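You operate a simulated robot arm through the tools that you are given. There is no shell and no other tool. Be economical: measure what you need, move in short steps, check, and stop when the job is done.

The job below is to be done with a simulated robot arm. You get a single attempt, and the scene is never put back.

Task
Start the maroon trainer and hold it at about 2000 revs.
Fine: the red key goes into the ignition switch and the fuel tap opens; leave the rest alone.

It is judged by the outcome, as a careful person would: the job done as asked, and still so three seconds after it is handed in. It fails if anything else is knocked over, pushed out of place, dropped, spilled or broken.

Robot
A 6-joint arm with a two-finger parallel gripper, fixed in place. Base frame: the origin is at the foot of the arm, x ahead of it, y to its left, z up. Lengths are in mm, angles in rad, forces in N, time in s.
With the tool pointing down near the work surface it reaches from about 100 to 720 mm from the base axis. Its first joint turns from -2.897 to 2.897 rad. Payload 3.91 kg.
The TCP is the grasp point between the finger pads, 30 mm short of the fingertips. In the tool frame z runs along the fingers and y along their closing line. The gripper opens to 110 mm. The fingers are 20 mm wide and 10 mm thick; the gripper's body (48 by 112 mm) begins 55 mm behind the TCP.
Orientation is that of the tool frame in the base frame, as a unit quaternion [x, y, z, w]. With the fingers straight down and closing along the base's y, the tool's x points along the base's -x, its y along +y and its z along -z.

Tools
- The arm moves only by the tool apply_moves. Its argument "deltas" is text: rows parted by semicolons, each of 6 numbers parted by spaces: the shift along the tool's x, y, z in mm, then the turn, a rotation vector about the tool's x, y, z in degrees. In form: x y z ax ay az; .... A call has 1 to 8 rows; each row is the pose to reach, as a shift and turn from the pose commanded when the call began, along the tool's axes at that moment. "jaw" is the opening, from 0 (shut) to 1 (fully open), set as the call begins (left out, the last holds). Rows are played at 5 a second. More than 50 mm and 0.15 rad between two rows, or a gripper value outside its range, and nothing of the call is played. A pose out of reach is approached as far as the arm can. The call stops where the force on the tool passes 90 N (or 10 N more than at its start, if that is more) or the arm is blocked; 0.2 s more then pass. Each finger travels about 45 mm/s and halts on what it meets, pressing with about 24 N; the grip force reading is that of the motor and also rises with nothing between the fingers. The clock runs only during rows and for 0.2 s after the last one: add rows that repeat a pose to give the fingers time. It gives the time, the measured TCP pose, the force on the tool (base axes), the opening and the grip force at its end, in the units of the frame above (readings bear some noise).
- Cameras (640 x 400 px; columns grow to the right, rows downward): "scene" is fixed at [400.1, -499.4, 1253.6]; the picture's right is [1.00, 0.00, 0.00], its down [0.00, -0.50, -0.87] and it looks along [-0.00, 0.87, -0.50] (base axes); focal length 355 px, centre (320, 200). "wrist" rides on the gripper at [-36, 0, -57] in the tool frame; the picture's right is [0.00, -1.00, 0.00], its down [0.97, 0.00, -0.24] and it looks along [0.24, 0.00, 0.97] (tool axes); focal length 218 px, centre (320, 200). There is no depth. A picture from a camera that has moved, and an enlarged one, comes with that camera's place and axes in the base frame and with its lens.
- capture(camera): a new picture of that camera. The clock stands still meanwhile.
- raise_lower(by): slides the trunk up (or, below 0, down) by that many mm; the arm rides with it, the base frame stays. It gives what a move gives, with no picture.
- enlarge(camera, box): a new picture of the part [left, top, right, bottom] of that camera's present view, enlarged. The clock stands still meanwhile.
- close_job(): hands the job in; it is judged then, once.

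Work in short steps. Places have to be worked out from the pictures, the camera data and where the tool is seen: move nearer, look again, correct. Check each grasp and each placing, and mend what went wrong. You have 120 turns and 64 pictures in all, those below and enlarged ones among them. Open the gripper and draw the arm clear of the work before you hand the job in, unless the task says otherwise; then end with one line.

The tools are called after "Emit:" by a JSON object that holds its "name" and its "arguments". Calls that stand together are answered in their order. apply_moves: Moves the arm, as the interface text tells. Its arguments: {"type":"object","properties":{"deltas":{"type":"string"},"jaw":{"type":"number"}},"required":["deltas"]} The other tools are called the same way: raise_lower (by) slides the trunk up or down; capture (camera) takes a picture; enlarge (camera, box) takes an enlarged picture of a part of a camera's view; close_job () hands the job in.

At the start:

```text
time_s: 0.0
tool_pos: [134.3, 401.6, 1022.0]
ee_rot: [0.0, 1.0, -0.001, 0.0]
contact_force: [-0.8, 0.5, 0.3]
opening: 109.8
grip_force: 0.0
trunk travel left (down, up): [-475.0, 115.0]
```

scene: 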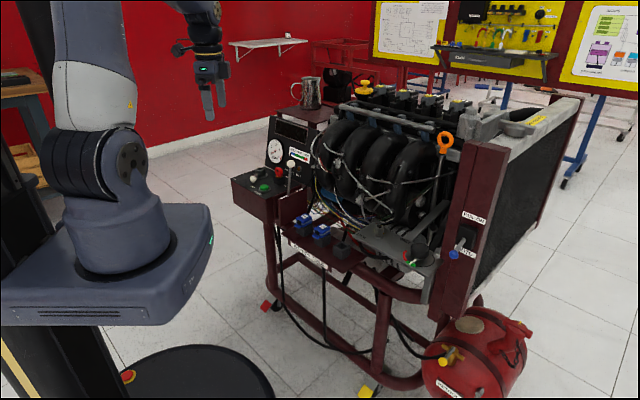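
wrist: 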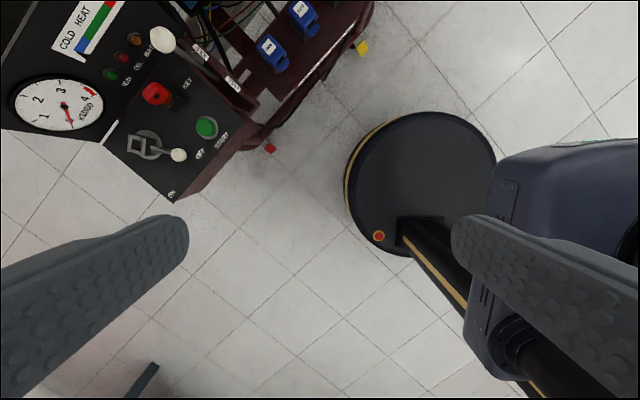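

I'll look closely at the control panel and the front of the engine before moving anything.

Emit:
{"name": "enlarge", "arguments": {"camera": "scene", "box": [220, 100, 380, 280]}}

Emit:
{"name": "enlarge", "arguments": {"camera": "scene", "box": [370, 180, 530, 400]}}

Emit:
{"name": "enlarge", "arguments": {"camera": "wrist", "box": [0, 0, 380, 220]}}

```text
2.22 times, centred on (300, 190) of scene
camera zoom: at [400.1, -499.4, 1253.6], right [1.0, 0.0, 0.0], down [0.0, -0.5, -0.87], along [0.0, 0.87, -0.5], focal length 790 px, centre (364, 222)
```

zoom: 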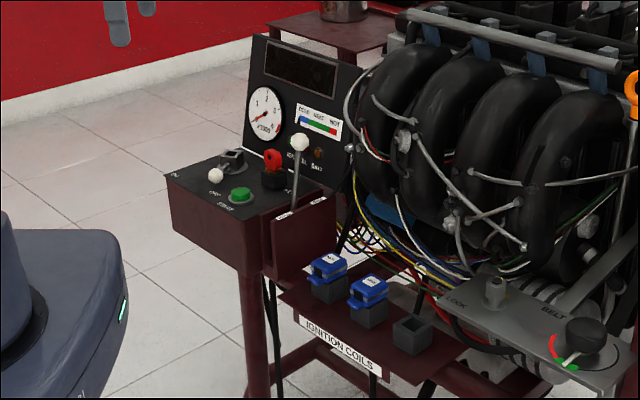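

```text
1.82 times, centred on (450, 290) of scene
camera zoom: at [400.1, -499.4, 1253.6], right [1.0, 0.0, 0.0], down [0.0, -0.5, -0.87], along [0.0, 0.87, -0.5], focal length 646 px, centre (84, 36)
```

zoom: 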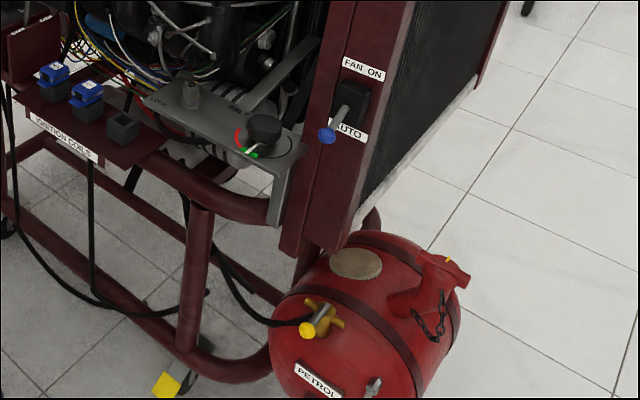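

```text
1.68 times, centred on (190, 110) of wrist
camera zoom: at [170.6, 401.9, 1079.7], right [0.0, -1.0, 0.0], down [-0.97, 0.0, 0.24], along [-0.24, 0.0, -0.97], focal length 368 px, centre (539, 352)
```

zoom: 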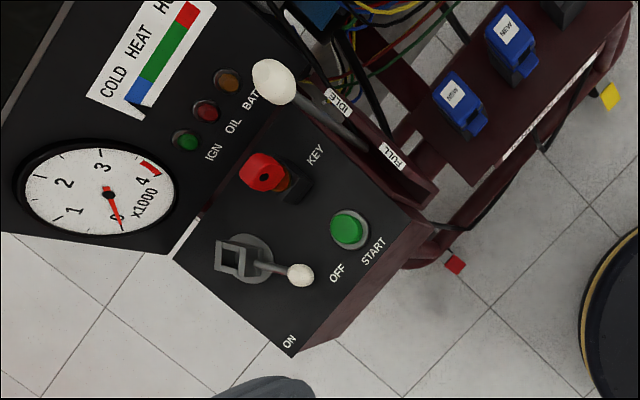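

The red key appears to stand on the box marked KEY, at roughly (253, 663, 701). The wrist camera needs a better view, so I swing it toward mid-scene and turn it to look outward.

Emit:
{"name": "apply_moves", "arguments": {"deltas": "-15 -5 0 0 0 8; -30 -10 0 0 0 16; -45 -15 0 0 0 24; -60 -20 0 0 0 32; -75 -25 0 0 0 40; -90 -30 0 0 0 48; -105 -35 0 0 0 56; -120 -40 0 0 0 64"}}

Emit:
{"name": "capture", "arguments": {"camera": "wrist"}}

```text
time_s: 1.8
tool_pos: [253.2, 361.4, 1022.4]
ee_rot: [0.53, 0.848, 0.0, 0.001]
contact_force: [0.4, 0.0, -0.2]
opening: 109.9
grip_force: 0.1
trunk travel left (down, up): [-475.0, 115.0]
```

```text
58 pictures are left
camera wrist: at [271.1, 330.1, 1079.9], right [-0.9, -0.44, 0.0], down [-0.42, 0.87, 0.24], along [-0.1, 0.22, -0.97], focal length 218 px, centre (320, 200)
```

wrist: 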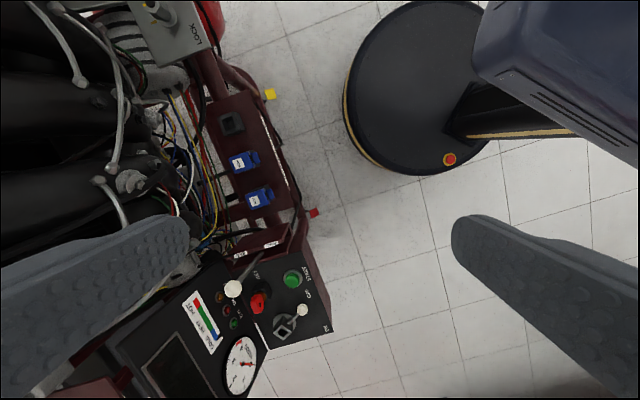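

The view works. I'll enlarge the panel and the bracket marked LOCK.

Emit:
{"name": "enlarge", "arguments": {"camera": "wrist", "box": [180, 230, 340, 400]}}

Emit:
{"name": "enlarge", "arguments": {"camera": "scene", "box": [380, 220, 540, 400]}}

Emit:
{"name": "enlarge", "arguments": {"camera": "scene", "box": [370, 220, 450, 280]}}

Emit:
{"name": "enlarge", "arguments": {"camera": "scene", "box": [230, 140, 310, 200]}}

```text
2.35 times, centred on (260, 315) of wrist
camera zoom: at [271.1, 330.1, 1079.9], right [-0.9, -0.44, 0.0], down [-0.42, 0.87, 0.24], along [-0.1, 0.22, -0.97], focal length 514 px, centre (461, -71)
```

zoom: 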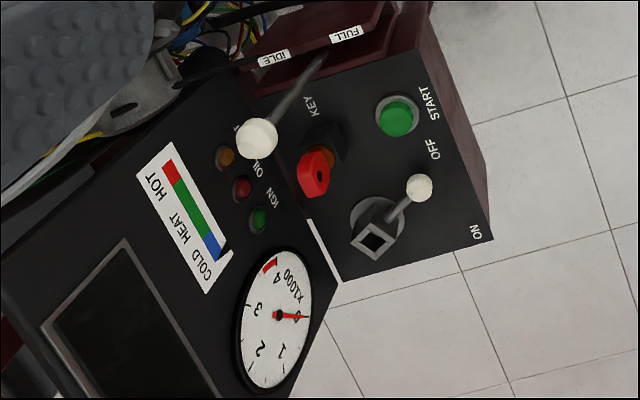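

```text
2.22 times, centred on (460, 310) of scene
camera zoom: at [400.1, -499.4, 1253.6], right [1.0, 0.0, 0.0], down [0.0, -0.5, -0.87], along [0.0, 0.87, -0.5], focal length 790 px, centre (9, -44)
```

zoom: 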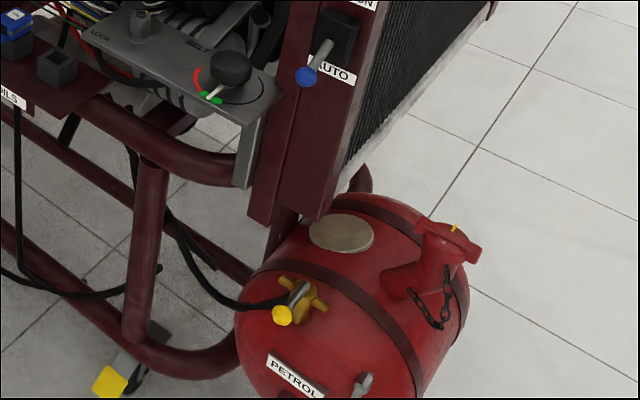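

```text
6.67 times, centred on (410, 250) of scene
camera zoom: at [400.1, -499.4, 1253.6], right [1.0, 0.0, 0.0], down [0.0, -0.5, -0.87], along [0.0, 0.87, -0.5], focal length 2370 px, centre (-280, -133)
```

zoom: 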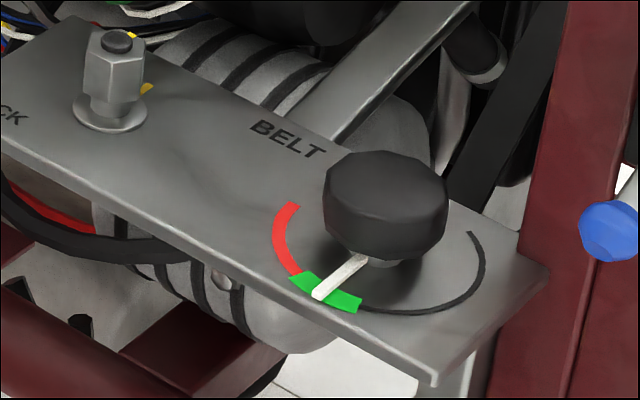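

```text
6.67 times, centred on (270, 170) of scene
camera zoom: at [400.1, -499.4, 1253.6], right [1.0, 0.0, 0.0], down [0.0, -0.5, -0.87], along [0.0, 0.87, -0.5], focal length 2370 px, centre (653, 400)
```

zoom: 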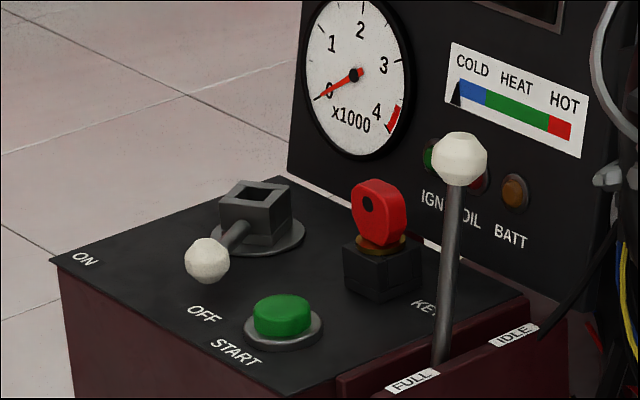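

The red key is parked in the KEY holder. The ignition switch is the square socket with the white-knob OFF/ON lever, near (177, 719, 687). I move in above the panel to measure it.

Emit:
{"name": "apply_moves", "arguments": {"deltas": "24 8 15 0 0 0; 47 17 30 0 0 0; 71 25 45 0 0 0; 95 34 60 0 0 0; 118 42 75 0 0 0; 142 50 90 0 0 0; 165 59 105 0 0 0; 189 67 122 0 0 0"}}

Emit:
{"name": "capture", "arguments": {"camera": "wrist"}}

```text
time_s: 3.6
tool_pos: [231.4, 560.4, 900.8]
ee_rot: [0.53, 0.848, 0.0, 0.0]
contact_force: [-0.2, 0.5, -0.1]
opening: 110.0
grip_force: 0.1
trunk travel left (down, up): [-475.0, 115.0]
```

```text
53 pictures are left
camera wrist: at [247.4, 529.3, 957.7], right [-0.9, -0.44, 0.0], down [-0.43, 0.87, 0.24], along [-0.11, 0.22, -0.97], focal length 218 px, centre (320, 200)
```

wrist: 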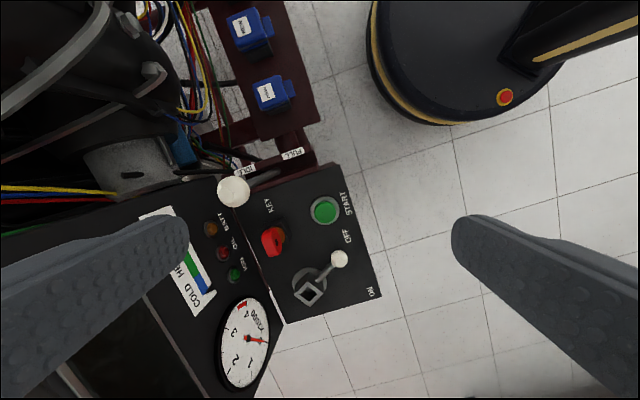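

Now an enlarged view of the panel from here for accurate measuring.

Emit:
{"name": "enlarge", "arguments": {"camera": "wrist", "box": [220, 160, 390, 330]}}

```text
2.35 times, centred on (305, 245) of wrist
camera zoom: at [247.4, 529.3, 957.7], right [-0.9, -0.44, 0.0], down [-0.43, 0.87, 0.24], along [-0.11, 0.22, -0.97], focal length 514 px, centre (355, 94)
```

zoom: 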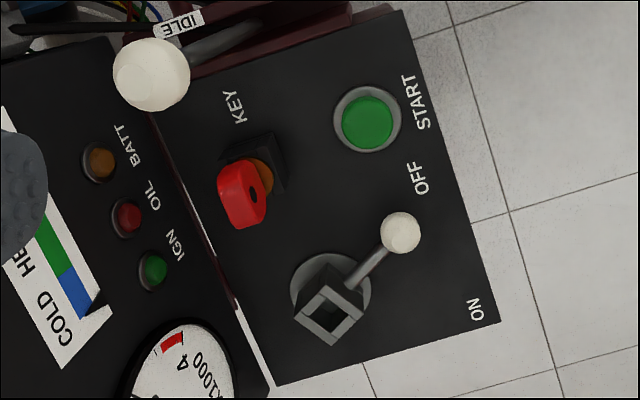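

From two views, the panel lies at z≈650 and is turned about 45°. The key head is near (251, 663, 700) and the socket mouth near (172, 725, 680). I turn the tool so its x faces the instrument panel and come closer above the key.

Emit:
{"name": "apply_moves", "arguments": {"deltas": "10 7 12 0 0 8.5; 20 14 24 0 0 17; 31 22 36 0 0 25.5; 41 29 48 0 0 34; 51 36 60 0 0 42.5; 62 44 72 0 0 51; 72 51 85 0 0 59.5; 82 58 98 0 0 68"}}

Emit:
{"name": "capture", "arguments": {"camera": "wrist"}}

```text
time_s: 5.3
tool_pos: [316.3, 583.4, 813.8]
ee_rot: [0.827, 0.557, 0.006, -0.074]
contact_force: [-43.1, 27.6, -1.0]
opening: 85.9
grip_force: 0.0
out of reach, approached as far as the arm can: row 5, 6, 7, 8
trunk travel left (down, up): [-475.0, 115.0]
stopped in row 8: the force on the tool passed its limit (the readings are from after the stop); the commanded pose is now the measured one
```

```text
51 pictures are left
camera wrist: at [308.2, 543.6, 869.1], right [-0.92, 0.37, 0.12], down [0.39, 0.86, 0.33], along [0.02, 0.35, -0.94], focal length 218 px, centre (320, 200)
```

wrist: 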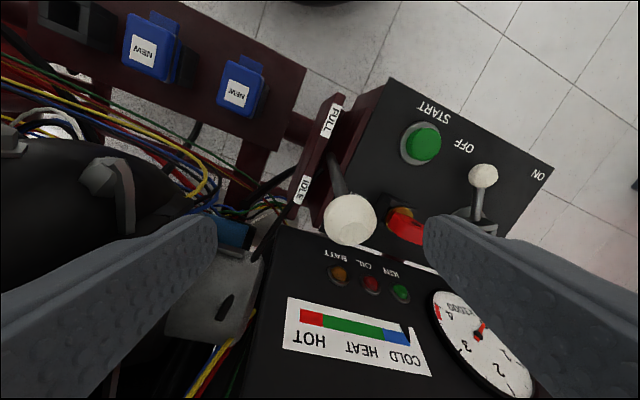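

That overreached, and the arm deflected until a finger pressed against something on the +x side, probably the intake manifold. I back off opposite to the contact and upward, then check the scene.

Emit:
{"name": "apply_moves", "arguments": {"deltas": "0 -12 -10 0 0 0; 0 -22 -30 0 0 0; -10 -30 -60 0 0 0; -30 -30 -90 0 0 0; -60 -30 -110 0 0 0"}}

Emit:
{"name": "capture", "arguments": {"camera": "scene"}}

```text
time_s: 6.5
tool_pos: [284.2, 517.8, 922.7]
ee_rot: [0.827, 0.557, 0.005, -0.074]
contact_force: [-0.1, -0.1, 0.5]
opening: 109.6
grip_force: 0.1
out of reach, approached as far as the arm can: row 3, 4
trunk travel left (down, up): [-475.0, 115.0]
```

```text
50 pictures are left
```

scene: 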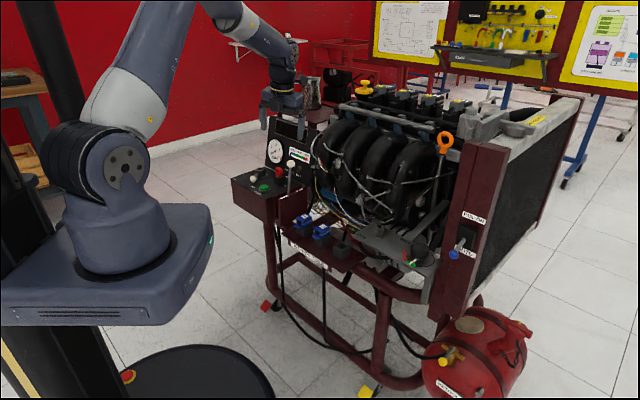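

Nothing was disturbed, and the throttle lever and blocks look unchanged. I level the tool here, since it had tilted from overreach, and test the reach again.

Emit:
{"name": "apply_moves", "arguments": {"deltas": "-10 0 0 -3.3 -2.6 0; -20 0 0 -6.7 -5.2 0"}}

Emit:
{"name": "raise_lower", "arguments": {"by": 60}}

```text
time_s: 7.1
tool_pos: [308.5, 483.1, 918.8]
ee_rot: [0.822, 0.569, -0.005, -0.011]
contact_force: [-0.3, 0.5, 0.1]
opening: 110.0
grip_force: 0.0
out of reach, approached as far as the arm can: row 1, 2
trunk travel left (down, up): [-475.0, 115.0]
```

```text
time_s: 8.1
tool_pos: [309.2, 484.5, 978.3]
ee_rot: [0.822, 0.569, -0.005, -0.011]
contact_force: [0.1, -0.7, 0.4]
opening: 110.0
grip_force: 0.0
trunk travel left (down, up): [-535.0, 55.0]
```

The deviation was a yaw limit on the last joint, not distance. The other yaw, with tool x pointing back toward the base at 225°, should be within range, so I turn back that way.

Emit:
{"name": "apply_moves", "arguments": {"deltas": "6 -10 0 0 0 -8.5; 12 -20 0 0 0 -17; 18 -30 0 0 0 -25.5; 24 -40 0 0 0 -34; 30 -50 0 0 0 -42.5; 36 -60 0 0 0 -51; 42 -70 0 0 0 -59.5; 50 -81 0 0 0 -68"}}

Emit:
{"name": "apply_moves", "arguments": {"deltas": "0 0 0 0 0 -8.5; 0 0 0 0 0 -17; 0 0 0 0 0 -25.5; 0 0 0 0 0 -34; 0 0 0 0 0 -42.5; 0 0 0 0 0 -51; 0 0 0 0 0 -59.5; 0 0 0 0 0 -68"}}

Emit:
{"name": "apply_moves", "arguments": {"deltas": "0 0 0 0 0 -8; 0 0 0 0 0 -16; 0 0 0 0 0 -20"}}

Emit:
{"name": "capture", "arguments": {"camera": "wrist"}}

```text
time_s: 9.9
tool_pos: [249.2, 559.1, 980.8]
ee_rot: [0.363, 0.932, 0.001, -0.012]
contact_force: [-0.2, -0.3, -0.7]
opening: 110.2
grip_force: 0.0
trunk travel left (down, up): [-535.0, 55.0]
```

```text
time_s: 11.7
tool_pos: [249.0, 559.3, 979.8]
ee_rot: [-0.22, 0.975, 0.008, -0.009]
contact_force: [-0.4, 1.1, -0.4]
opening: 110.3
grip_force: 0.1
trunk travel left (down, up): [-535.0, 55.0]
```

```text
time_s: 12.5
tool_pos: [249.2, 559.5, 980.4]
ee_rot: [-0.386, 0.922, 0.009, -0.006]
contact_force: [0.0, -0.3, 0.4]
opening: 109.9
grip_force: 0.0
trunk travel left (down, up): [-535.0, 55.0]
```

```text
49 pictures are left
camera wrist: at [277.4, 585.5, 1038.2], right [0.71, -0.7, -0.02], down [-0.68, -0.69, 0.25], along [-0.19, -0.16, -0.97], focal length 218 px, centre (320, 200)
```

wrist: 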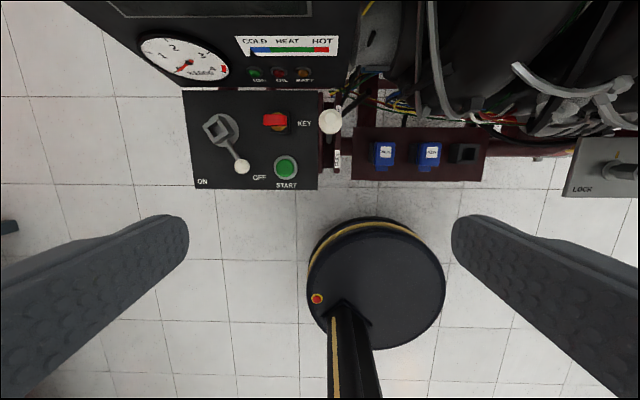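

Now the view is square with the panel. The key head is wide along the hinge direction and thin across it. I enlarge to measure the lever and socket angles.

Emit:
{"name": "enlarge", "arguments": {"camera": "wrist", "box": [180, 80, 350, 195]}}

```text
3.48 times, centred on (265, 138) of wrist
camera zoom: at [277.4, 585.5, 1038.2], right [0.71, -0.7, -0.02], down [-0.68, -0.69, 0.25], along [-0.19, -0.16, -0.97], focal length 759 px, centre (511, 417)
```

zoom: 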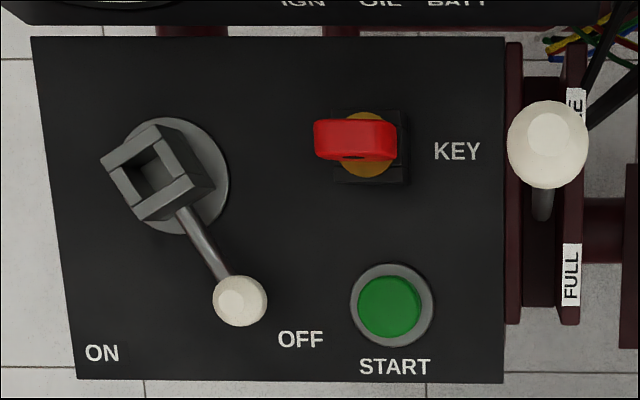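

Measured so far:
- The key head is centred at (250.5, 662, 700), about 35 mm wide and 13 mm thick.
- The socket mouth is at (172.5, 723.5, 681).
- The lever points along 256° (OFF). ON lies at about 196°.

I level the tool and approach above the key, starting the yaw so the jaws close across the thin side.

Emit:
{"name": "apply_moves", "arguments": {"deltas": "-12 12 27 0.4 -0.1 0; -24 24 54 0.8 -0.1 0; -36 35 80 1.2 -0.2 0"}}

Emit:
{"name": "apply_moves", "arguments": {"deltas": "0 0 0 0 0 -8.5; 0 0 0 0 0 -17; 0 0 0 0 0 -25.5; 0 0 0 0 0 -34; 0 0 0 0 0 -42.5; 0 0 0 0 0 -51; 0 0 0 0 0 -59.5; 0 0 0 0 0 -68", "jaw": 0.6}}

Emit:
{"name": "apply_moves", "arguments": {"deltas": "0 0 0 0 0 -8; 0 0 0 0 0 -16; 0 0 0 0 0 -22"}}

```text
time_s: 13.3
tool_pos: [249.3, 611.2, 900.4]
ee_rot: [-0.385, 0.923, 0.0, -0.002]
contact_force: [-0.6, -0.7, 0.7]
opening: 109.8
grip_force: 0.0
trunk travel left (down, up): [-535.0, 55.0]
```

```text
time_s: 15.1
tool_pos: [248.1, 610.5, 900.7]
ee_rot: [0.836, -0.549, -0.001, 0.001]
contact_force: [-0.7, 0.4, -0.9]
opening: 66.0
grip_force: 0.0
trunk travel left (down, up): [-535.0, 55.0]
```

```text
time_s: 15.9
tool_pos: [248.1, 611.5, 901.7]
ee_rot: [0.925, -0.38, -0.001, 0.001]
contact_force: [0.2, 0.1, -0.3]
opening: 66.1
grip_force: 0.0
trunk travel left (down, up): [-535.0, 55.0]
```

Yaw is now 315.3°, as wanted. I move directly above the key at z≈800 and look.

Emit:
{"name": "apply_moves", "arguments": {"deltas": "-11 -13 34 0 0 0; -22 -25 68 0 0 0; -33.8 -37.6 101.7 0 0 0"}}

Emit:
{"name": "capture", "arguments": {"camera": "wrist"}}

```text
time_s: 16.7
tool_pos: [251.9, 660.6, 798.4]
ee_rot: [0.925, -0.38, -0.001, 0.001]
contact_force: [0.2, 0.1, -0.3]
opening: 66.1
grip_force: 0.0
trunk travel left (down, up): [-535.0, 55.0]
```

```text
47 pictures are left
camera wrist: at [226.8, 686.6, 856.5], right [0.7, 0.71, 0.0], down [0.69, -0.68, 0.24], along [0.17, -0.17, -0.97], focal length 218 px, centre (320, 200)
```

wrist: 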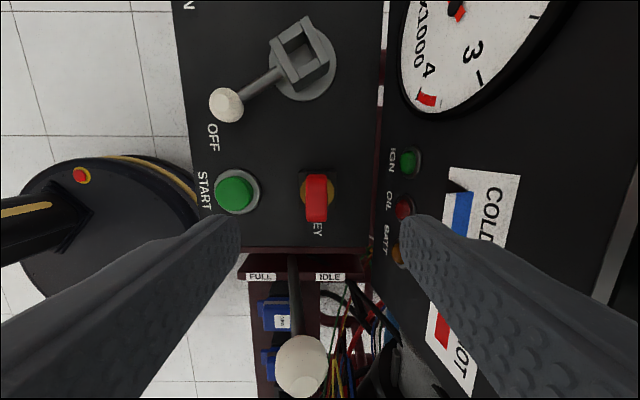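

The arm reaches here cleanly, and the key is centred to within about 2.5 mm. I correct that and descend so the tips straddle the head, just above the holder.

Emit:
{"name": "apply_moves", "arguments": {"deltas": "0 2.5 20 0 0 0; 0 2.5 40 0 0 0; 0 2.5 60 0 0 0; 0 2.5 80 0 0 0", "jaw": 0.45}}

Emit:
{"name": "capture", "arguments": {"camera": "wrist"}}

Emit:
{"name": "enlarge", "arguments": {"camera": "scene", "box": [230, 110, 330, 200]}}

```text
time_s: 17.7
tool_pos: [247.5, 652.2, 722.8]
ee_rot: [0.925, -0.38, -0.002, 0.0]
contact_force: [0.4, 0.8, 0.5]
opening: 49.4
grip_force: 0.1
out of reach, approached as far as the arm can: row 3, 4
trunk travel left (down, up): [-535.0, 55.0]
```

```text
46 pictures are left
camera wrist: at [222.3, 678.2, 779.1], right [0.7, 0.71, 0.0], down [0.69, -0.68, 0.24], along [0.17, -0.17, -0.97], focal length 218 px, centre (320, 200)
```

wrist: 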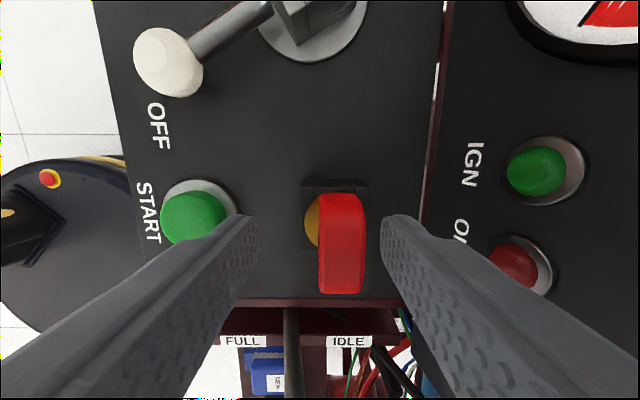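

```text
4.44 times, centred on (280, 155) of scene
camera zoom: at [400.1, -499.4, 1253.6], right [1.0, 0.0, 0.0], down [0.0, -0.5, -0.87], along [0.0, 0.87, -0.5], focal length 1580 px, centre (498, 400)
```

zoom: 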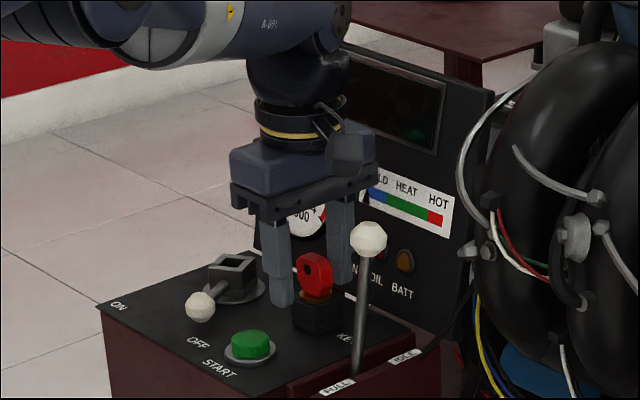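

At this trunk height the reach shrinks lower down, so the shoulder is too high. I go back up first, then test the reach over the socket from a higher arm posture. After that I can lower the trunk to suit.

Emit:
{"name": "apply_moves", "arguments": {"deltas": "0 0 -40 0 0 0; 0 0 -80 0 0 0; 0 0 -120 0 0 0; 0 0 -160 0 0 0"}}

```text
time_s: 18.7
tool_pos: [245.9, 650.0, 879.4]
ee_rot: [0.925, -0.38, -0.002, 0.001]
contact_force: [-0.4, -0.7, -0.1]
opening: 49.6
grip_force: 0.0
trunk travel left (down, up): [-535.0, 55.0]
```

Testing the reach over the socket position at this height.

Emit:
{"name": "apply_moves", "arguments": {"deltas": "-35 0 0 0 0 0; -70 0 0 0 0 0; -104 -1 0 0 0 0"}}

```text
time_s: 19.5
tool_pos: [175.0, 688.6, 881.1]
ee_rot: [0.925, -0.38, -0.002, 0.001]
contact_force: [0.7, -0.3, -1.2]
opening: 49.4
grip_force: 0.0
out of reach, approached as far as the arm can: row 2, 3
trunk travel left (down, up): [-535.0, 55.0]
```

With the tool vertical, the maximum radius is about 711 mm, but the socket lies at about 744 mm. Pitching the tool outward about 12° in the plane of the key's flat head should gain the reach and still leave the key vertical. I test that over the socket first: turn to the final yaw, then pitch.

Emit:
{"name": "apply_moves", "arguments": {"deltas": "0 0 0 0 0 8.4; 0 0 0 0 0 16.8; 0 0 0 0 0 25.2; 0 0 0 0 0 33.6; 0 0 0 0 0 42; 0 0 0 0 0 50.4; 0 0 0 0 0 59"}}

Emit:
{"name": "apply_moves", "arguments": {"deltas": "0 0 0 0 -6 0; 0 0 0 0 -12 0"}}

Emit:
{"name": "apply_moves", "arguments": {"deltas": "-17 0 20 0 0 0; -34 0 40 0 0 0; -34 0 60 0 0 0; -34 0 80 0 0 0"}}

```text
time_s: 21.1
tool_pos: [173.3, 688.1, 881.6]
ee_rot: [-0.616, 0.788, 0.001, -0.002]
contact_force: [0.5, 0.1, 0.6]
opening: 49.5
grip_force: 0.0
trunk travel left (down, up): [-535.0, 55.0]
```

```text
time_s: 21.7
tool_pos: [174.3, 689.2, 882.0]
ee_rot: [-0.613, 0.783, 0.066, 0.082]
contact_force: [0.6, 0.5, -0.7]
opening: 49.2
grip_force: 0.1
trunk travel left (down, up): [-535.0, 55.0]
```

```text
time_s: 22.7
tool_pos: [185.1, 726.9, 812.4]
ee_rot: [-0.614, 0.782, 0.067, 0.081]
contact_force: [-0.8, 0.2, 0.4]
opening: 49.7
grip_force: 0.2
out of reach, approached as far as the arm can: row 3, 4
trunk travel left (down, up): [-535.0, 55.0]
```

The pitch gives r=750 at z=812, which is enough once the trunk is lowered. I take a picture here to refine the socket's position.

Emit:
{"name": "enlarge", "arguments": {"camera": "wrist", "box": [200, 100, 440, 300]}}

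```text
2.00 times, centred on (320, 200) of wrist
camera zoom: at [191.2, 749.7, 876.7], right [0.97, -0.24, 0.0], down [-0.24, -0.97, 0.03], along [-0.01, -0.03, -1.0], focal length 436 px, centre (320, 200)
```

zoom: 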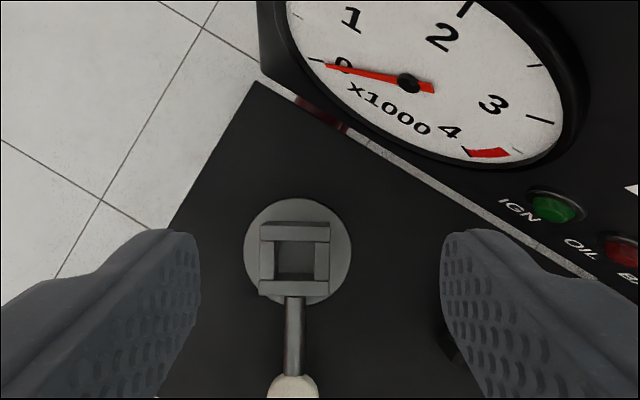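

Socket centre refined to about (172, 721.5), with its square aligned to this yaw. I now go back above the key with the same pitch, turning +59° about vertical and rising.

Emit:
{"name": "apply_moves", "arguments": {"deltas": "6 -11 -7 -1.8 0 -8.2; 12 -23 -14 -3.5 0.1 -16.5; 18 -35 -21 -5.3 0.1 -24.7; 25 -46 -28 -7 0.2 -32.9; 31 -58 -35 -8.8 0.2 -41.1; 37 -70 -42 -10.5 0.3 -49.4; 43 -81 -48.4 -12.3 0.3 -57.6"}}

Emit:
{"name": "raise_lower", "arguments": {"by": -90}}

Emit:
{"name": "capture", "arguments": {"camera": "wrist"}}

```text
time_s: 24.3
tool_pos: [250.8, 654.8, 849.9]
ee_rot: [0.92, -0.378, -0.097, -0.036]
contact_force: [0.1, -0.1, 0.6]
opening: 49.8
grip_force: 0.0
trunk travel left (down, up): [-535.0, 55.0]
```

```text
time_s: 25.5
tool_pos: [252.3, 655.1, 760.4]
ee_rot: [0.92, -0.379, -0.098, -0.037]
contact_force: [1.0, -0.9, 0.1]
opening: 49.5
grip_force: 0.0
trunk travel left (down, up): [-445.0, 145.0]
```

```text
43 pictures are left
camera wrist: at [236.1, 672.5, 824.2], right [0.71, 0.71, -0.01], down [0.71, -0.7, 0.03], along [0.02, -0.03, -1.0], focal length 218 px, centre (320, 200)
```

wrist: 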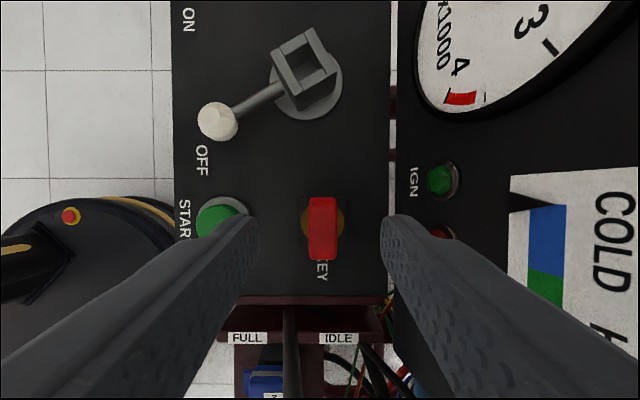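

The key is centred and aligned with the jaws. I descend vertically so the pads straddle the head, with tips just above the holder.

Emit:
{"name": "apply_moves", "arguments": {"deltas": "2.3 -0.4 14 0 0 0; 4.7 -0.8 28 0 0 0; 7 -1.1 41.9 0 0 0"}}

Emit:
{"name": "enlarge", "arguments": {"camera": "scene", "box": [230, 120, 320, 200]}}

Emit:
{"name": "capture", "arguments": {"camera": "wrist"}}

```text
time_s: 26.3
tool_pos: [251.5, 658.1, 716.7]
ee_rot: [0.919, -0.38, -0.097, -0.037]
contact_force: [0.0, -0.3, 0.2]
opening: 49.7
grip_force: 0.0
trunk travel left (down, up): [-445.0, 145.0]
```

```text
5.00 times, centred on (275, 160) of scene
camera zoom: at [400.1, -499.4, 1253.6], right [1.0, 0.0, 0.0], down [0.0, -0.5, -0.87], along [0.0, 0.87, -0.5], focal length 1777 px, centre (545, 400)
```

zoom: 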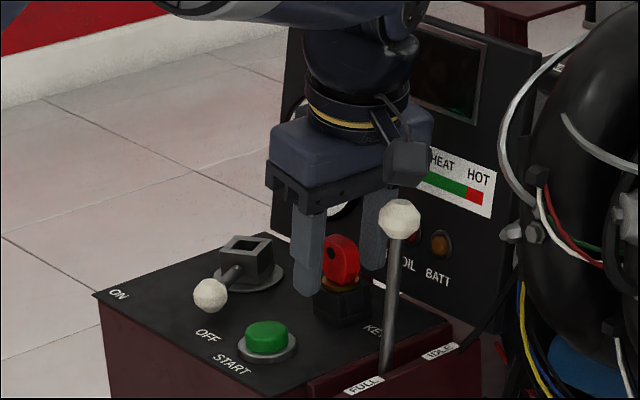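

```text
41 pictures are left
camera wrist: at [236.4, 674.6, 781.1], right [0.71, 0.71, -0.01], down [0.71, -0.7, 0.03], along [0.02, -0.03, -1.0], focal length 218 px, centre (320, 200)
```

wrist: 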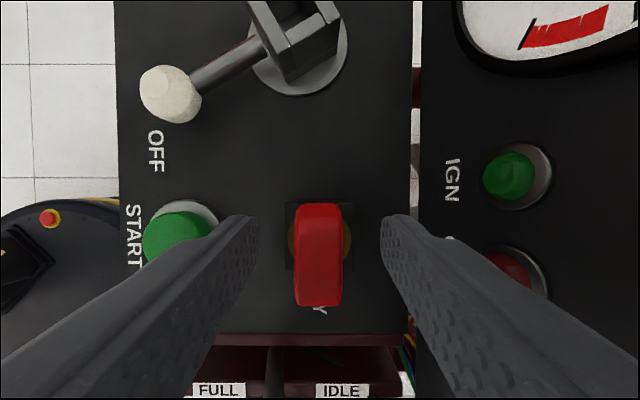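

Well straddled. I close on the head now, allowing time for the fingers to settle.

Emit:
{"name": "apply_moves", "arguments": {"deltas": "0 0 0 0 0 0; 0 0 0 0 0 0; 0 0 0 0 0 0; 0 0 0 0 0 0; 0 0 0 0 0 0", "jaw": 0}}

```text
time_s: 27.5
tool_pos: [251.4, 658.2, 717.8]
ee_rot: [0.92, -0.378, -0.097, -0.036]
contact_force: [0.0, 0.1, 0.3]
opening: 25.4
grip_force: 23.7
trunk travel left (down, up): [-445.0, 145.0]
```

The opening stopped at 25 mm, wider than the head (about 14 mm), so the tips may be on the brass collar. I check.

Emit:
{"name": "enlarge", "arguments": {"camera": "wrist", "box": [220, 160, 420, 330]}}

Emit:
{"name": "enlarge", "arguments": {"camera": "scene", "box": [255, 145, 305, 190]}}

```text
2.35 times, centred on (320, 245) of wrist
camera zoom: at [236.4, 674.6, 781.1], right [0.71, 0.71, -0.01], down [0.71, -0.7, 0.03], along [0.02, -0.03, -1.0], focal length 514 px, centre (320, 94)
```

zoom: 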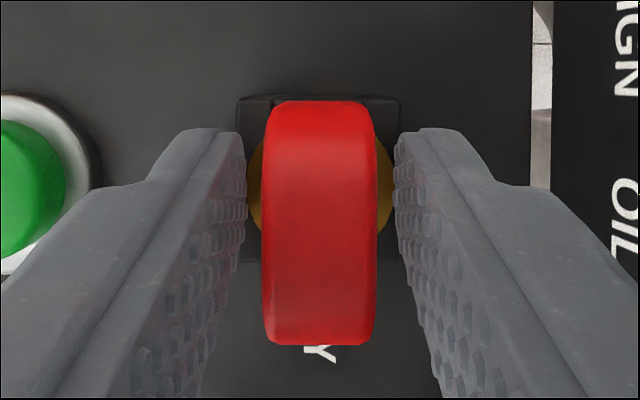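

```text
8.89 times, centred on (280, 168) of scene
camera zoom: at [400.1, -499.4, 1253.6], right [1.0, 0.0, 0.0], down [0.0, -0.5, -0.87], along [0.0, 0.87, -0.5], focal length 3159 px, centre (676, 489)
```

zoom: 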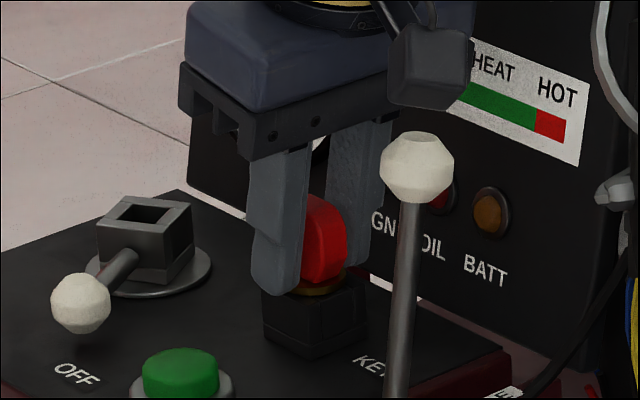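

The tips are on the brass collar. I open a little, rise 7 mm, and regrip on the red head alone.

Emit:
{"name": "apply_moves", "arguments": {"deltas": "0 0 0 0 0 0; 0 0 0 0 0 0; -3.5 0 -7 0 0 0; -3.5 0 -7 0 0 0", "jaw": 0.35}}

Emit:
{"name": "apply_moves", "arguments": {"deltas": "0 0 0 0 0 0; 0 0 0 0 0 0; 0 0 0 0 0 0; 0 0 0 0 0 0; 0 0 0 0 0 0", "jaw": 0}}

```text
time_s: 28.5
tool_pos: [249.1, 657.2, 724.8]
ee_rot: [0.919, -0.38, -0.097, -0.036]
contact_force: [-0.1, 0.7, 0.1]
opening: 38.4
grip_force: 0.2
trunk travel left (down, up): [-445.0, 145.0]
```

```text
time_s: 29.7
tool_pos: [249.6, 658.3, 725.1]
ee_rot: [0.919, -0.38, -0.098, -0.037]
contact_force: [-0.7, -0.9, 0.6]
opening: 13.5
grip_force: 24.1
trunk travel left (down, up): [-445.0, 145.0]
```

The opening is 13.5 mm, so the grip is on the red head. I lift straight up 50 mm.

Emit:
{"name": "apply_moves", "arguments": {"deltas": "-2.1 0 -9.8 0 0 0; -4.2 0.1 -19.6 0 0 0; -6.2 0.2 -29.4 0 0 0; -8.3 0.2 -39.2 0 0 0; -10.4 0.3 -49 0 0 0"}}

Emit:
{"name": "enlarge", "arguments": {"camera": "scene", "box": [245, 125, 315, 185]}}

Emit:
{"name": "capture", "arguments": {"camera": "wrist"}}

```text
time_s: 30.9
tool_pos: [250.1, 657.5, 776.0]
ee_rot: [0.919, -0.379, -0.097, -0.037]
contact_force: [-0.9, 1.3, -0.3]
opening: 13.0
grip_force: 24.1
trunk travel left (down, up): [-445.0, 145.0]
```

```text
6.67 times, centred on (280, 155) of scene
camera zoom: at [400.1, -499.4, 1253.6], right [1.0, 0.0, 0.0], down [0.0, -0.5, -0.87], along [0.0, 0.87, -0.5], focal length 2370 px, centre (587, 500)
```

zoom: 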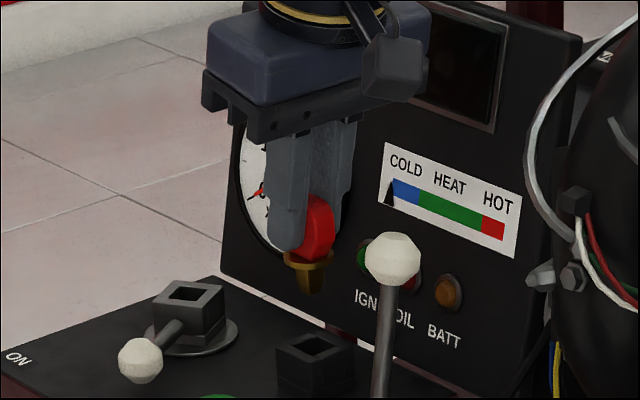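

```text
37 pictures are left
camera wrist: at [234.7, 675.8, 839.2], right [0.71, 0.71, -0.01], down [0.71, -0.7, 0.04], along [0.02, -0.03, -1.0], focal length 218 px, centre (320, 200)
```

wrist: 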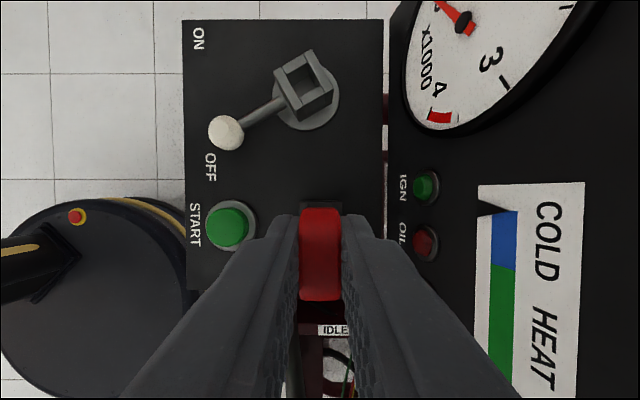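

The key is held with its tapered square plug below the collar. I carry it over the socket, turning −60° about vertical so the plug lines up with the socket square.

Emit:
{"name": "apply_moves", "arguments": {"deltas": "-12.1 1.5 2.6 1.55 -0.04 7.36; -24.3 3 5.1 3.1 -0.08 14.7; -36.4 4.4 7.7 4.65 -0.12 22.1; -48.6 5.9 10.3 6.2 -0.17 29.5; -60.7 7.4 12.8 7.75 -0.2 36.8; -72.8 8.9 15.4 9.3 -0.25 44.2; -85 10.3 18 10.85 -0.29 51.5; -97.1 11.8 20.5 12.4 -0.33 58.9"}}

Emit:
{"name": "capture", "arguments": {"camera": "wrist"}}

Emit:
{"name": "enlarge", "arguments": {"camera": "scene", "box": [225, 125, 295, 185]}}

```text
time_s: 32.7
tool_pos: [169.8, 719.8, 777.4]
ee_rot: [-0.605, 0.79, 0.066, 0.08]
contact_force: [-0.1, 0.4, 0.1]
opening: 13.3
grip_force: 24.3
trunk travel left (down, up): [-445.0, 145.0]
```

```text
36 pictures are left
camera wrist: at [177.5, 743.8, 840.4], right [0.97, -0.26, -0.01], down [-0.26, -0.96, 0.03], along [-0.01, -0.03, -1.0], focal length 218 px, centre (320, 200)
```

wrist: 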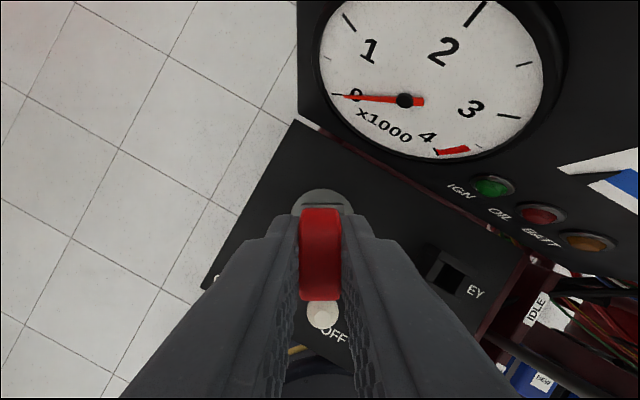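

```text
6.67 times, centred on (260, 155) of scene
camera zoom: at [400.1, -499.4, 1253.6], right [1.0, 0.0, 0.0], down [0.0, -0.5, -0.87], along [0.0, 0.87, -0.5], focal length 2370 px, centre (720, 500)
```

zoom: 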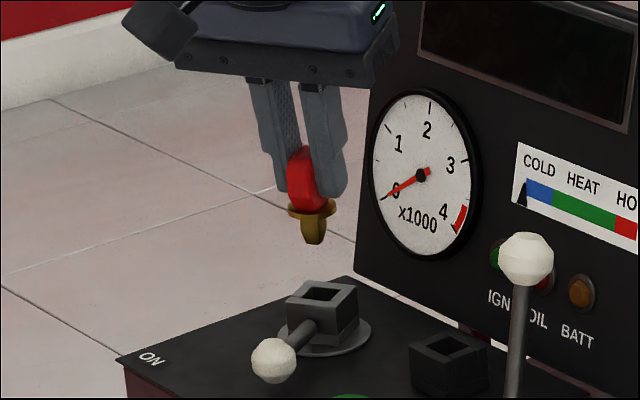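

By the scene view, the plug needs about +2 mm in x. I enlarge the wrist view to check alignment with the flange and socket.

Emit:
{"name": "enlarge", "arguments": {"camera": "wrist", "box": [260, 160, 380, 340]}}

```text
2.22 times, centred on (320, 250) of wrist
camera zoom: at [177.5, 743.8, 840.4], right [0.97, -0.26, -0.01], down [-0.26, -0.96, 0.03], along [-0.01, -0.03, -1.0], focal length 485 px, centre (320, 89)
```

zoom: 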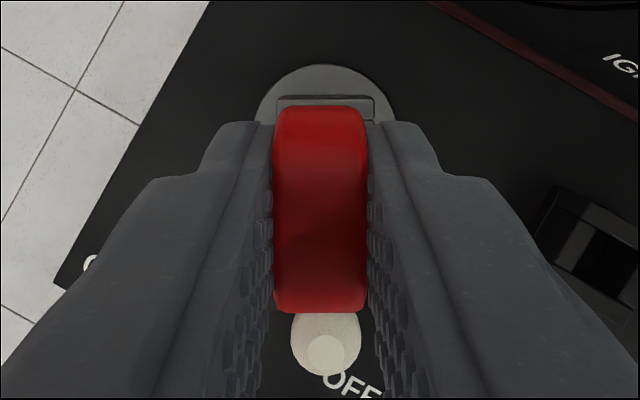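

I use the empty holder hole as a reference to find exactly where the key sits relative to the TCP.

Emit:
{"name": "enlarge", "arguments": {"camera": "wrist", "box": [400, 230, 500, 330]}}

```text
4.00 times, centred on (450, 280) of wrist
camera zoom: at [177.5, 743.8, 840.4], right [0.97, -0.26, -0.01], down [-0.26, -0.96, 0.03], along [-0.01, -0.03, -1.0], focal length 873 px, centre (-200, -120)
```

zoom: 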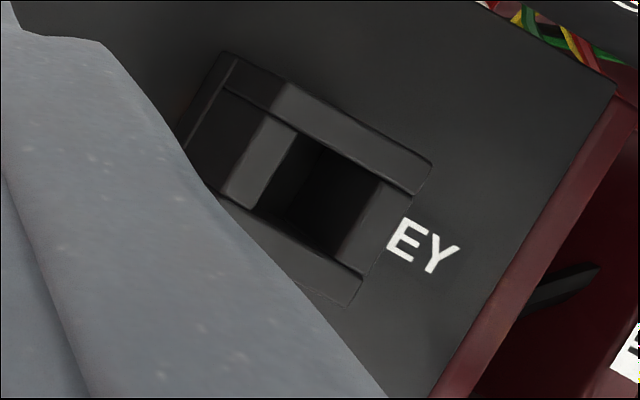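

The estimates agree on a correction of about (+1.8, −2.7). I apply it, descend 22 mm to just above the mouth, and check from the scene camera.

Emit:
{"name": "apply_moves", "arguments": {"deltas": "2.1 -2.6 0 0 0 0; 4.4 -2.6 10.5 0 0 0; 6.6 -2.6 21.1 0 0 0; 6.6 -2.6 21.1 0 0 0"}}

Emit:
{"name": "enlarge", "arguments": {"camera": "scene", "box": [235, 140, 285, 180]}}

Emit:
{"name": "enlarge", "arguments": {"camera": "wrist", "box": [260, 160, 380, 340]}}

```text
time_s: 33.7
tool_pos: [172.2, 717.1, 751.7]
ee_rot: [-0.605, 0.79, 0.066, 0.08]
contact_force: [-0.1, 0.0, -0.1]
opening: 13.4
grip_force: 23.6
trunk travel left (down, up): [-445.0, 145.0]
```

```text
10.00 times, centred on (260, 160) of scene
camera zoom: at [400.1, -499.4, 1253.6], right [1.0, 0.0, 0.0], down [0.0, -0.5, -0.87], along [0.0, 0.87, -0.5], focal length 3554 px, centre (920, 600)
```

zoom: 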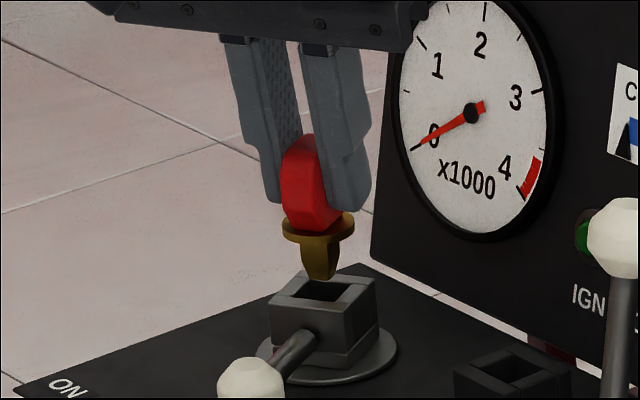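

```text
2.22 times, centred on (320, 250) of wrist
camera zoom: at [179.6, 740.6, 816.1], right [0.97, -0.26, -0.01], down [-0.26, -0.97, 0.04], along [-0.01, -0.03, -1.0], focal length 485 px, centre (320, 89)
```

zoom: 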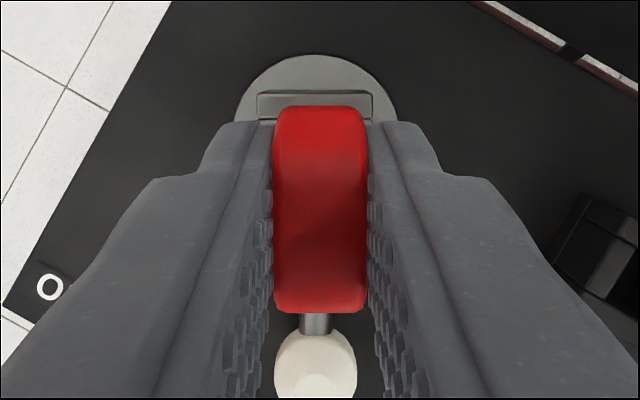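

The two views bracket the alignment to within about 1 mm, well inside the taper's tolerance. I make a small correction and lower 14 mm into the mouth while watching the force.

Emit:
{"name": "apply_moves", "arguments": {"deltas": "1.2 0.8 0 0 0 0; 2.2 0.8 4.5 0 0 0; 3.2 0.7 9 0 0 0; 4.1 0.7 13.5 0 0 0; 4.1 0.7 13.5 0 0 0"}}

Emit:
{"name": "enlarge", "arguments": {"camera": "scene", "box": [235, 140, 285, 180]}}

```text
time_s: 34.9
tool_pos: [170.7, 717.1, 740.0]
ee_rot: [-0.605, 0.79, 0.066, 0.08]
contact_force: [-0.5, 0.2, 0.4]
opening: 13.0
grip_force: 24.0
trunk travel left (down, up): [-445.0, 145.0]
```

```text
10.00 times, centred on (260, 160) of scene
camera zoom: at [400.1, -499.4, 1253.6], right [1.0, 0.0, 0.0], down [0.0, -0.5, -0.87], along [0.0, 0.87, -0.5], focal length 3554 px, centre (920, 600)
```

zoom: 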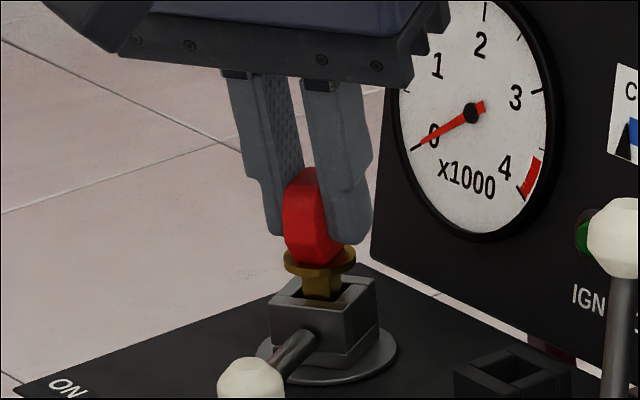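

The plug tip has entered the mouth with no force. I continue downward gently.

Emit:
{"name": "apply_moves", "arguments": {"deltas": "0.6 0 2.9 0 0 0; 1.2 -0.1 5.9 0 0 0; 1.9 -0.1 8.8 0 0 0; 2.5 -0.1 11.8 0 0 0; 2.5 -0.1 11.8 0 0 0"}}

Emit:
{"name": "enlarge", "arguments": {"camera": "scene", "box": [235, 140, 285, 180]}}

```text
time_s: 36.1
tool_pos: [170.3, 715.5, 728.4]
ee_rot: [-0.605, 0.79, 0.066, 0.08]
contact_force: [0.3, -0.3, 2.9]
opening: 13.2
grip_force: 24.2
trunk travel left (down, up): [-445.0, 145.0]
```

```text
10.00 times, centred on (260, 160) of scene
camera zoom: at [400.1, -499.4, 1253.6], right [1.0, 0.0, 0.0], down [0.0, -0.5, -0.87], along [0.0, 0.87, -0.5], focal length 3554 px, centre (920, 600)
```

zoom: 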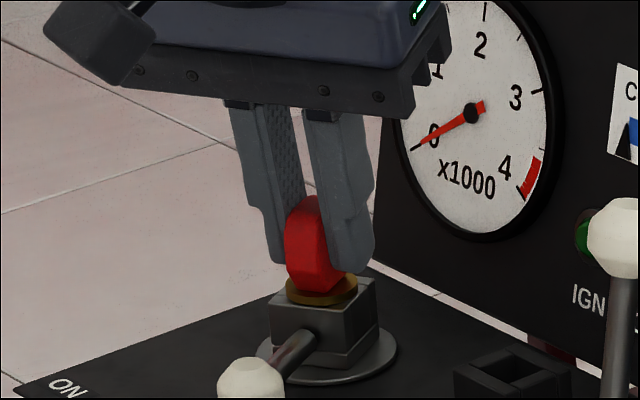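

Almost seated, with first light contact. I press down 4 mm more.

Emit:
{"name": "apply_moves", "arguments": {"deltas": "0.4 0 2 0 0 0; 0.8 0 3.9 0 0 0; 0.8 0 3.9 0 0 0"}}

Emit:
{"name": "enlarge", "arguments": {"camera": "scene", "box": [235, 140, 285, 180]}}

```text
time_s: 36.9
tool_pos: [171.1, 717.7, 725.3]
ee_rot: [-0.605, 0.789, 0.067, 0.083]
contact_force: [0.3, 0.6, 18.8]
opening: 13.5
grip_force: 24.3
trunk travel left (down, up): [-445.0, 145.0]
```

```text
10.00 times, centred on (260, 160) of scene
camera zoom: at [400.1, -499.4, 1253.6], right [1.0, 0.0, 0.0], down [0.0, -0.5, -0.87], along [0.0, 0.87, -0.5], focal length 3554 px, centre (920, 600)
```

zoom: 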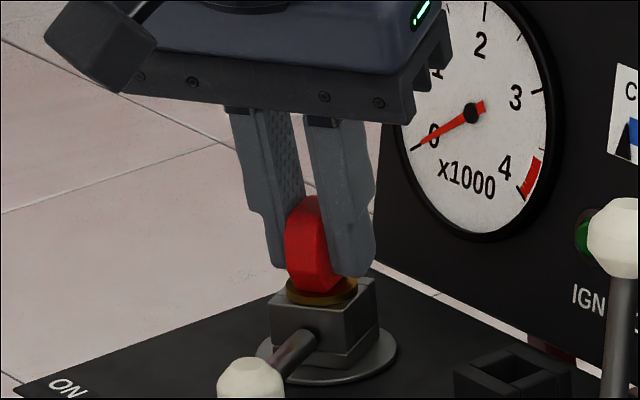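

The key is seated with 19 N of downward contact. I release it and rise straight up.

Emit:
{"name": "apply_moves", "arguments": {"deltas": "0 0 0 0 0 0; 0 0 0 0 0 0; 0 0 0 0 0 0", "jaw": 0.35}}

Emit:
{"name": "apply_moves", "arguments": {"deltas": "-3 0 -14 0 0 0; -6 0 -29 0 0 0; -9 0 -43 0 0 0; -12.5 0 -59 0 0 0"}}

Emit:
{"name": "capture", "arguments": {"camera": "wrist"}}

```text
time_s: 37.7
tool_pos: [171.0, 715.9, 722.0]
ee_rot: [-0.605, 0.79, 0.064, 0.08]
contact_force: [0.7, 0.8, -0.5]
opening: 38.6
grip_force: 0.1
trunk travel left (down, up): [-445.0, 145.0]
```

```text
time_s: 38.7
tool_pos: [172.4, 716.1, 783.7]
ee_rot: [-0.605, 0.79, 0.065, 0.08]
contact_force: [-0.4, 0.1, -1.0]
opening: 38.5
grip_force: 0.0
trunk travel left (down, up): [-445.0, 145.0]
```

```text
27 pictures are left
camera wrist: at [179.9, 739.2, 847.8], right [0.97, -0.26, -0.01], down [-0.26, -0.97, 0.04], along [-0.01, -0.03, -1.0], focal length 218 px, centre (320, 200)
```

wrist: 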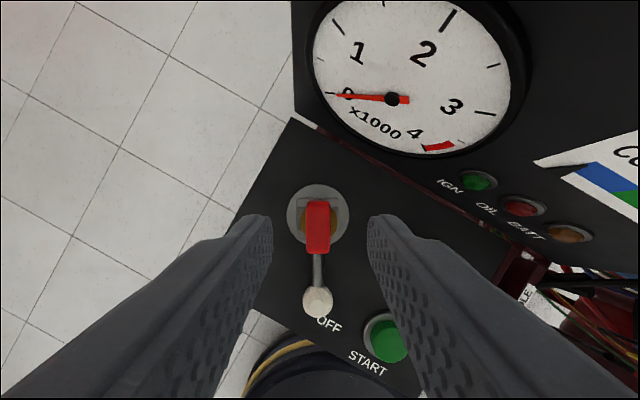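

The key stands in the switch. Next I turn the lever to ON by pushing its knob with the closed fingers. I close the jaws and move to the +x side of the knob (knob ≈ (154.5, 656, 674)).

Emit:
{"name": "apply_moves", "arguments": {"deltas": "21 -10 -4.5 0 0 0; 42 -20 -9 0 0 0; 63.3 -29.9 -13.5 0 0 0; 63.3 -29.9 -13.5 0 0 0", "jaw": 0}}

Emit:
{"name": "apply_moves", "arguments": {"deltas": "4.1 -0.1 19.6 0 0 0; 8.2 -0.3 39.2 0 0 0; 12.4 -0.4 58.8 0 0 0; 16.5 -0.6 78.4 0 0 0; 17.9 -0.6 85.3 0 0 0"}}

Emit:
{"name": "enlarge", "arguments": {"camera": "scene", "box": [230, 130, 310, 200]}}

```text
time_s: 39.7
tool_pos: [184.2, 644.6, 784.4]
ee_rot: [-0.605, 0.789, 0.066, 0.08]
contact_force: [-0.4, -0.8, 0.3]
opening: 0.0
grip_force: 24.2
trunk travel left (down, up): [-445.0, 145.0]
```

```text
time_s: 40.9
tool_pos: [182.9, 645.8, 695.8]
ee_rot: [-0.605, 0.789, 0.066, 0.08]
contact_force: [-0.2, 0.1, -0.7]
opening: 0.1
grip_force: 23.9
trunk travel left (down, up): [-445.0, 145.0]
```

```text
5.71 times, centred on (270, 165) of scene
camera zoom: at [400.1, -499.4, 1253.6], right [1.0, 0.0, 0.0], down [0.0, -0.5, -0.87], along [0.0, 0.87, -0.5], focal length 2031 px, centre (606, 400)
```

zoom: 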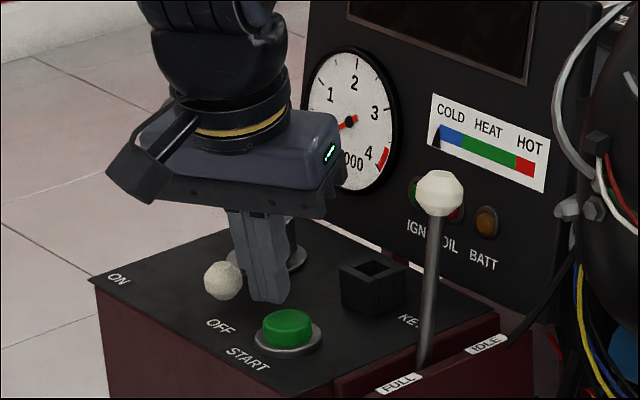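

The fingers are beside the knob, clear of the START button. I sweep an arc about the socket axis toward ON, 56° first.

Emit:
{"name": "apply_moves", "arguments": {"deltas": "3.4 10 -0.6 1.65 -0.06 7.84; 5.3 20.3 -1 3.3 -0.12 15.7; 5.9 30.9 -1 4.95 -0.18 23.5; 5 41.4 -0.7 6.6 -0.24 31.4; 2.8 51.6 -0.2 8.25 -0.3 39.2; -0.9 61.4 0.7 9.9 -0.36 47; -5.9 70.6 1.8 11.55 -0.42 54.9"}}

Emit:
{"name": "enlarge", "arguments": {"camera": "scene", "box": [230, 130, 310, 200]}}

```text
time_s: 42.5
tool_pos: [116.8, 670.3, 695.6]
ee_rot: [-0.162, 0.981, 0.021, 0.103]
contact_force: [-0.4, -0.2, -0.1]
opening: 0.0
grip_force: 24.3
trunk travel left (down, up): [-445.0, 145.0]
```

```text
5.71 times, centred on (270, 165) of scene
camera zoom: at [400.1, -499.4, 1253.6], right [1.0, 0.0, 0.0], down [0.0, -0.5, -0.87], along [0.0, 0.87, -0.5], focal length 2031 px, centre (606, 400)
```

zoom: 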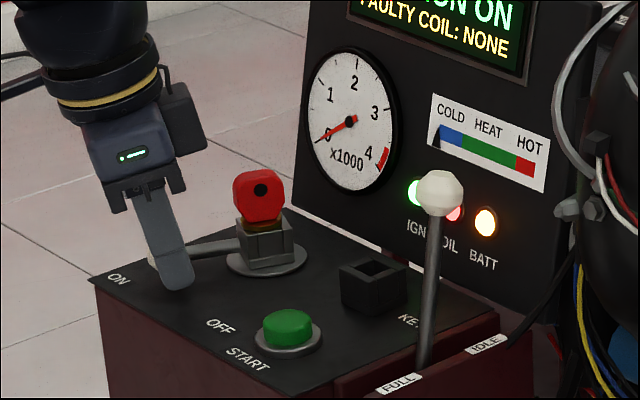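

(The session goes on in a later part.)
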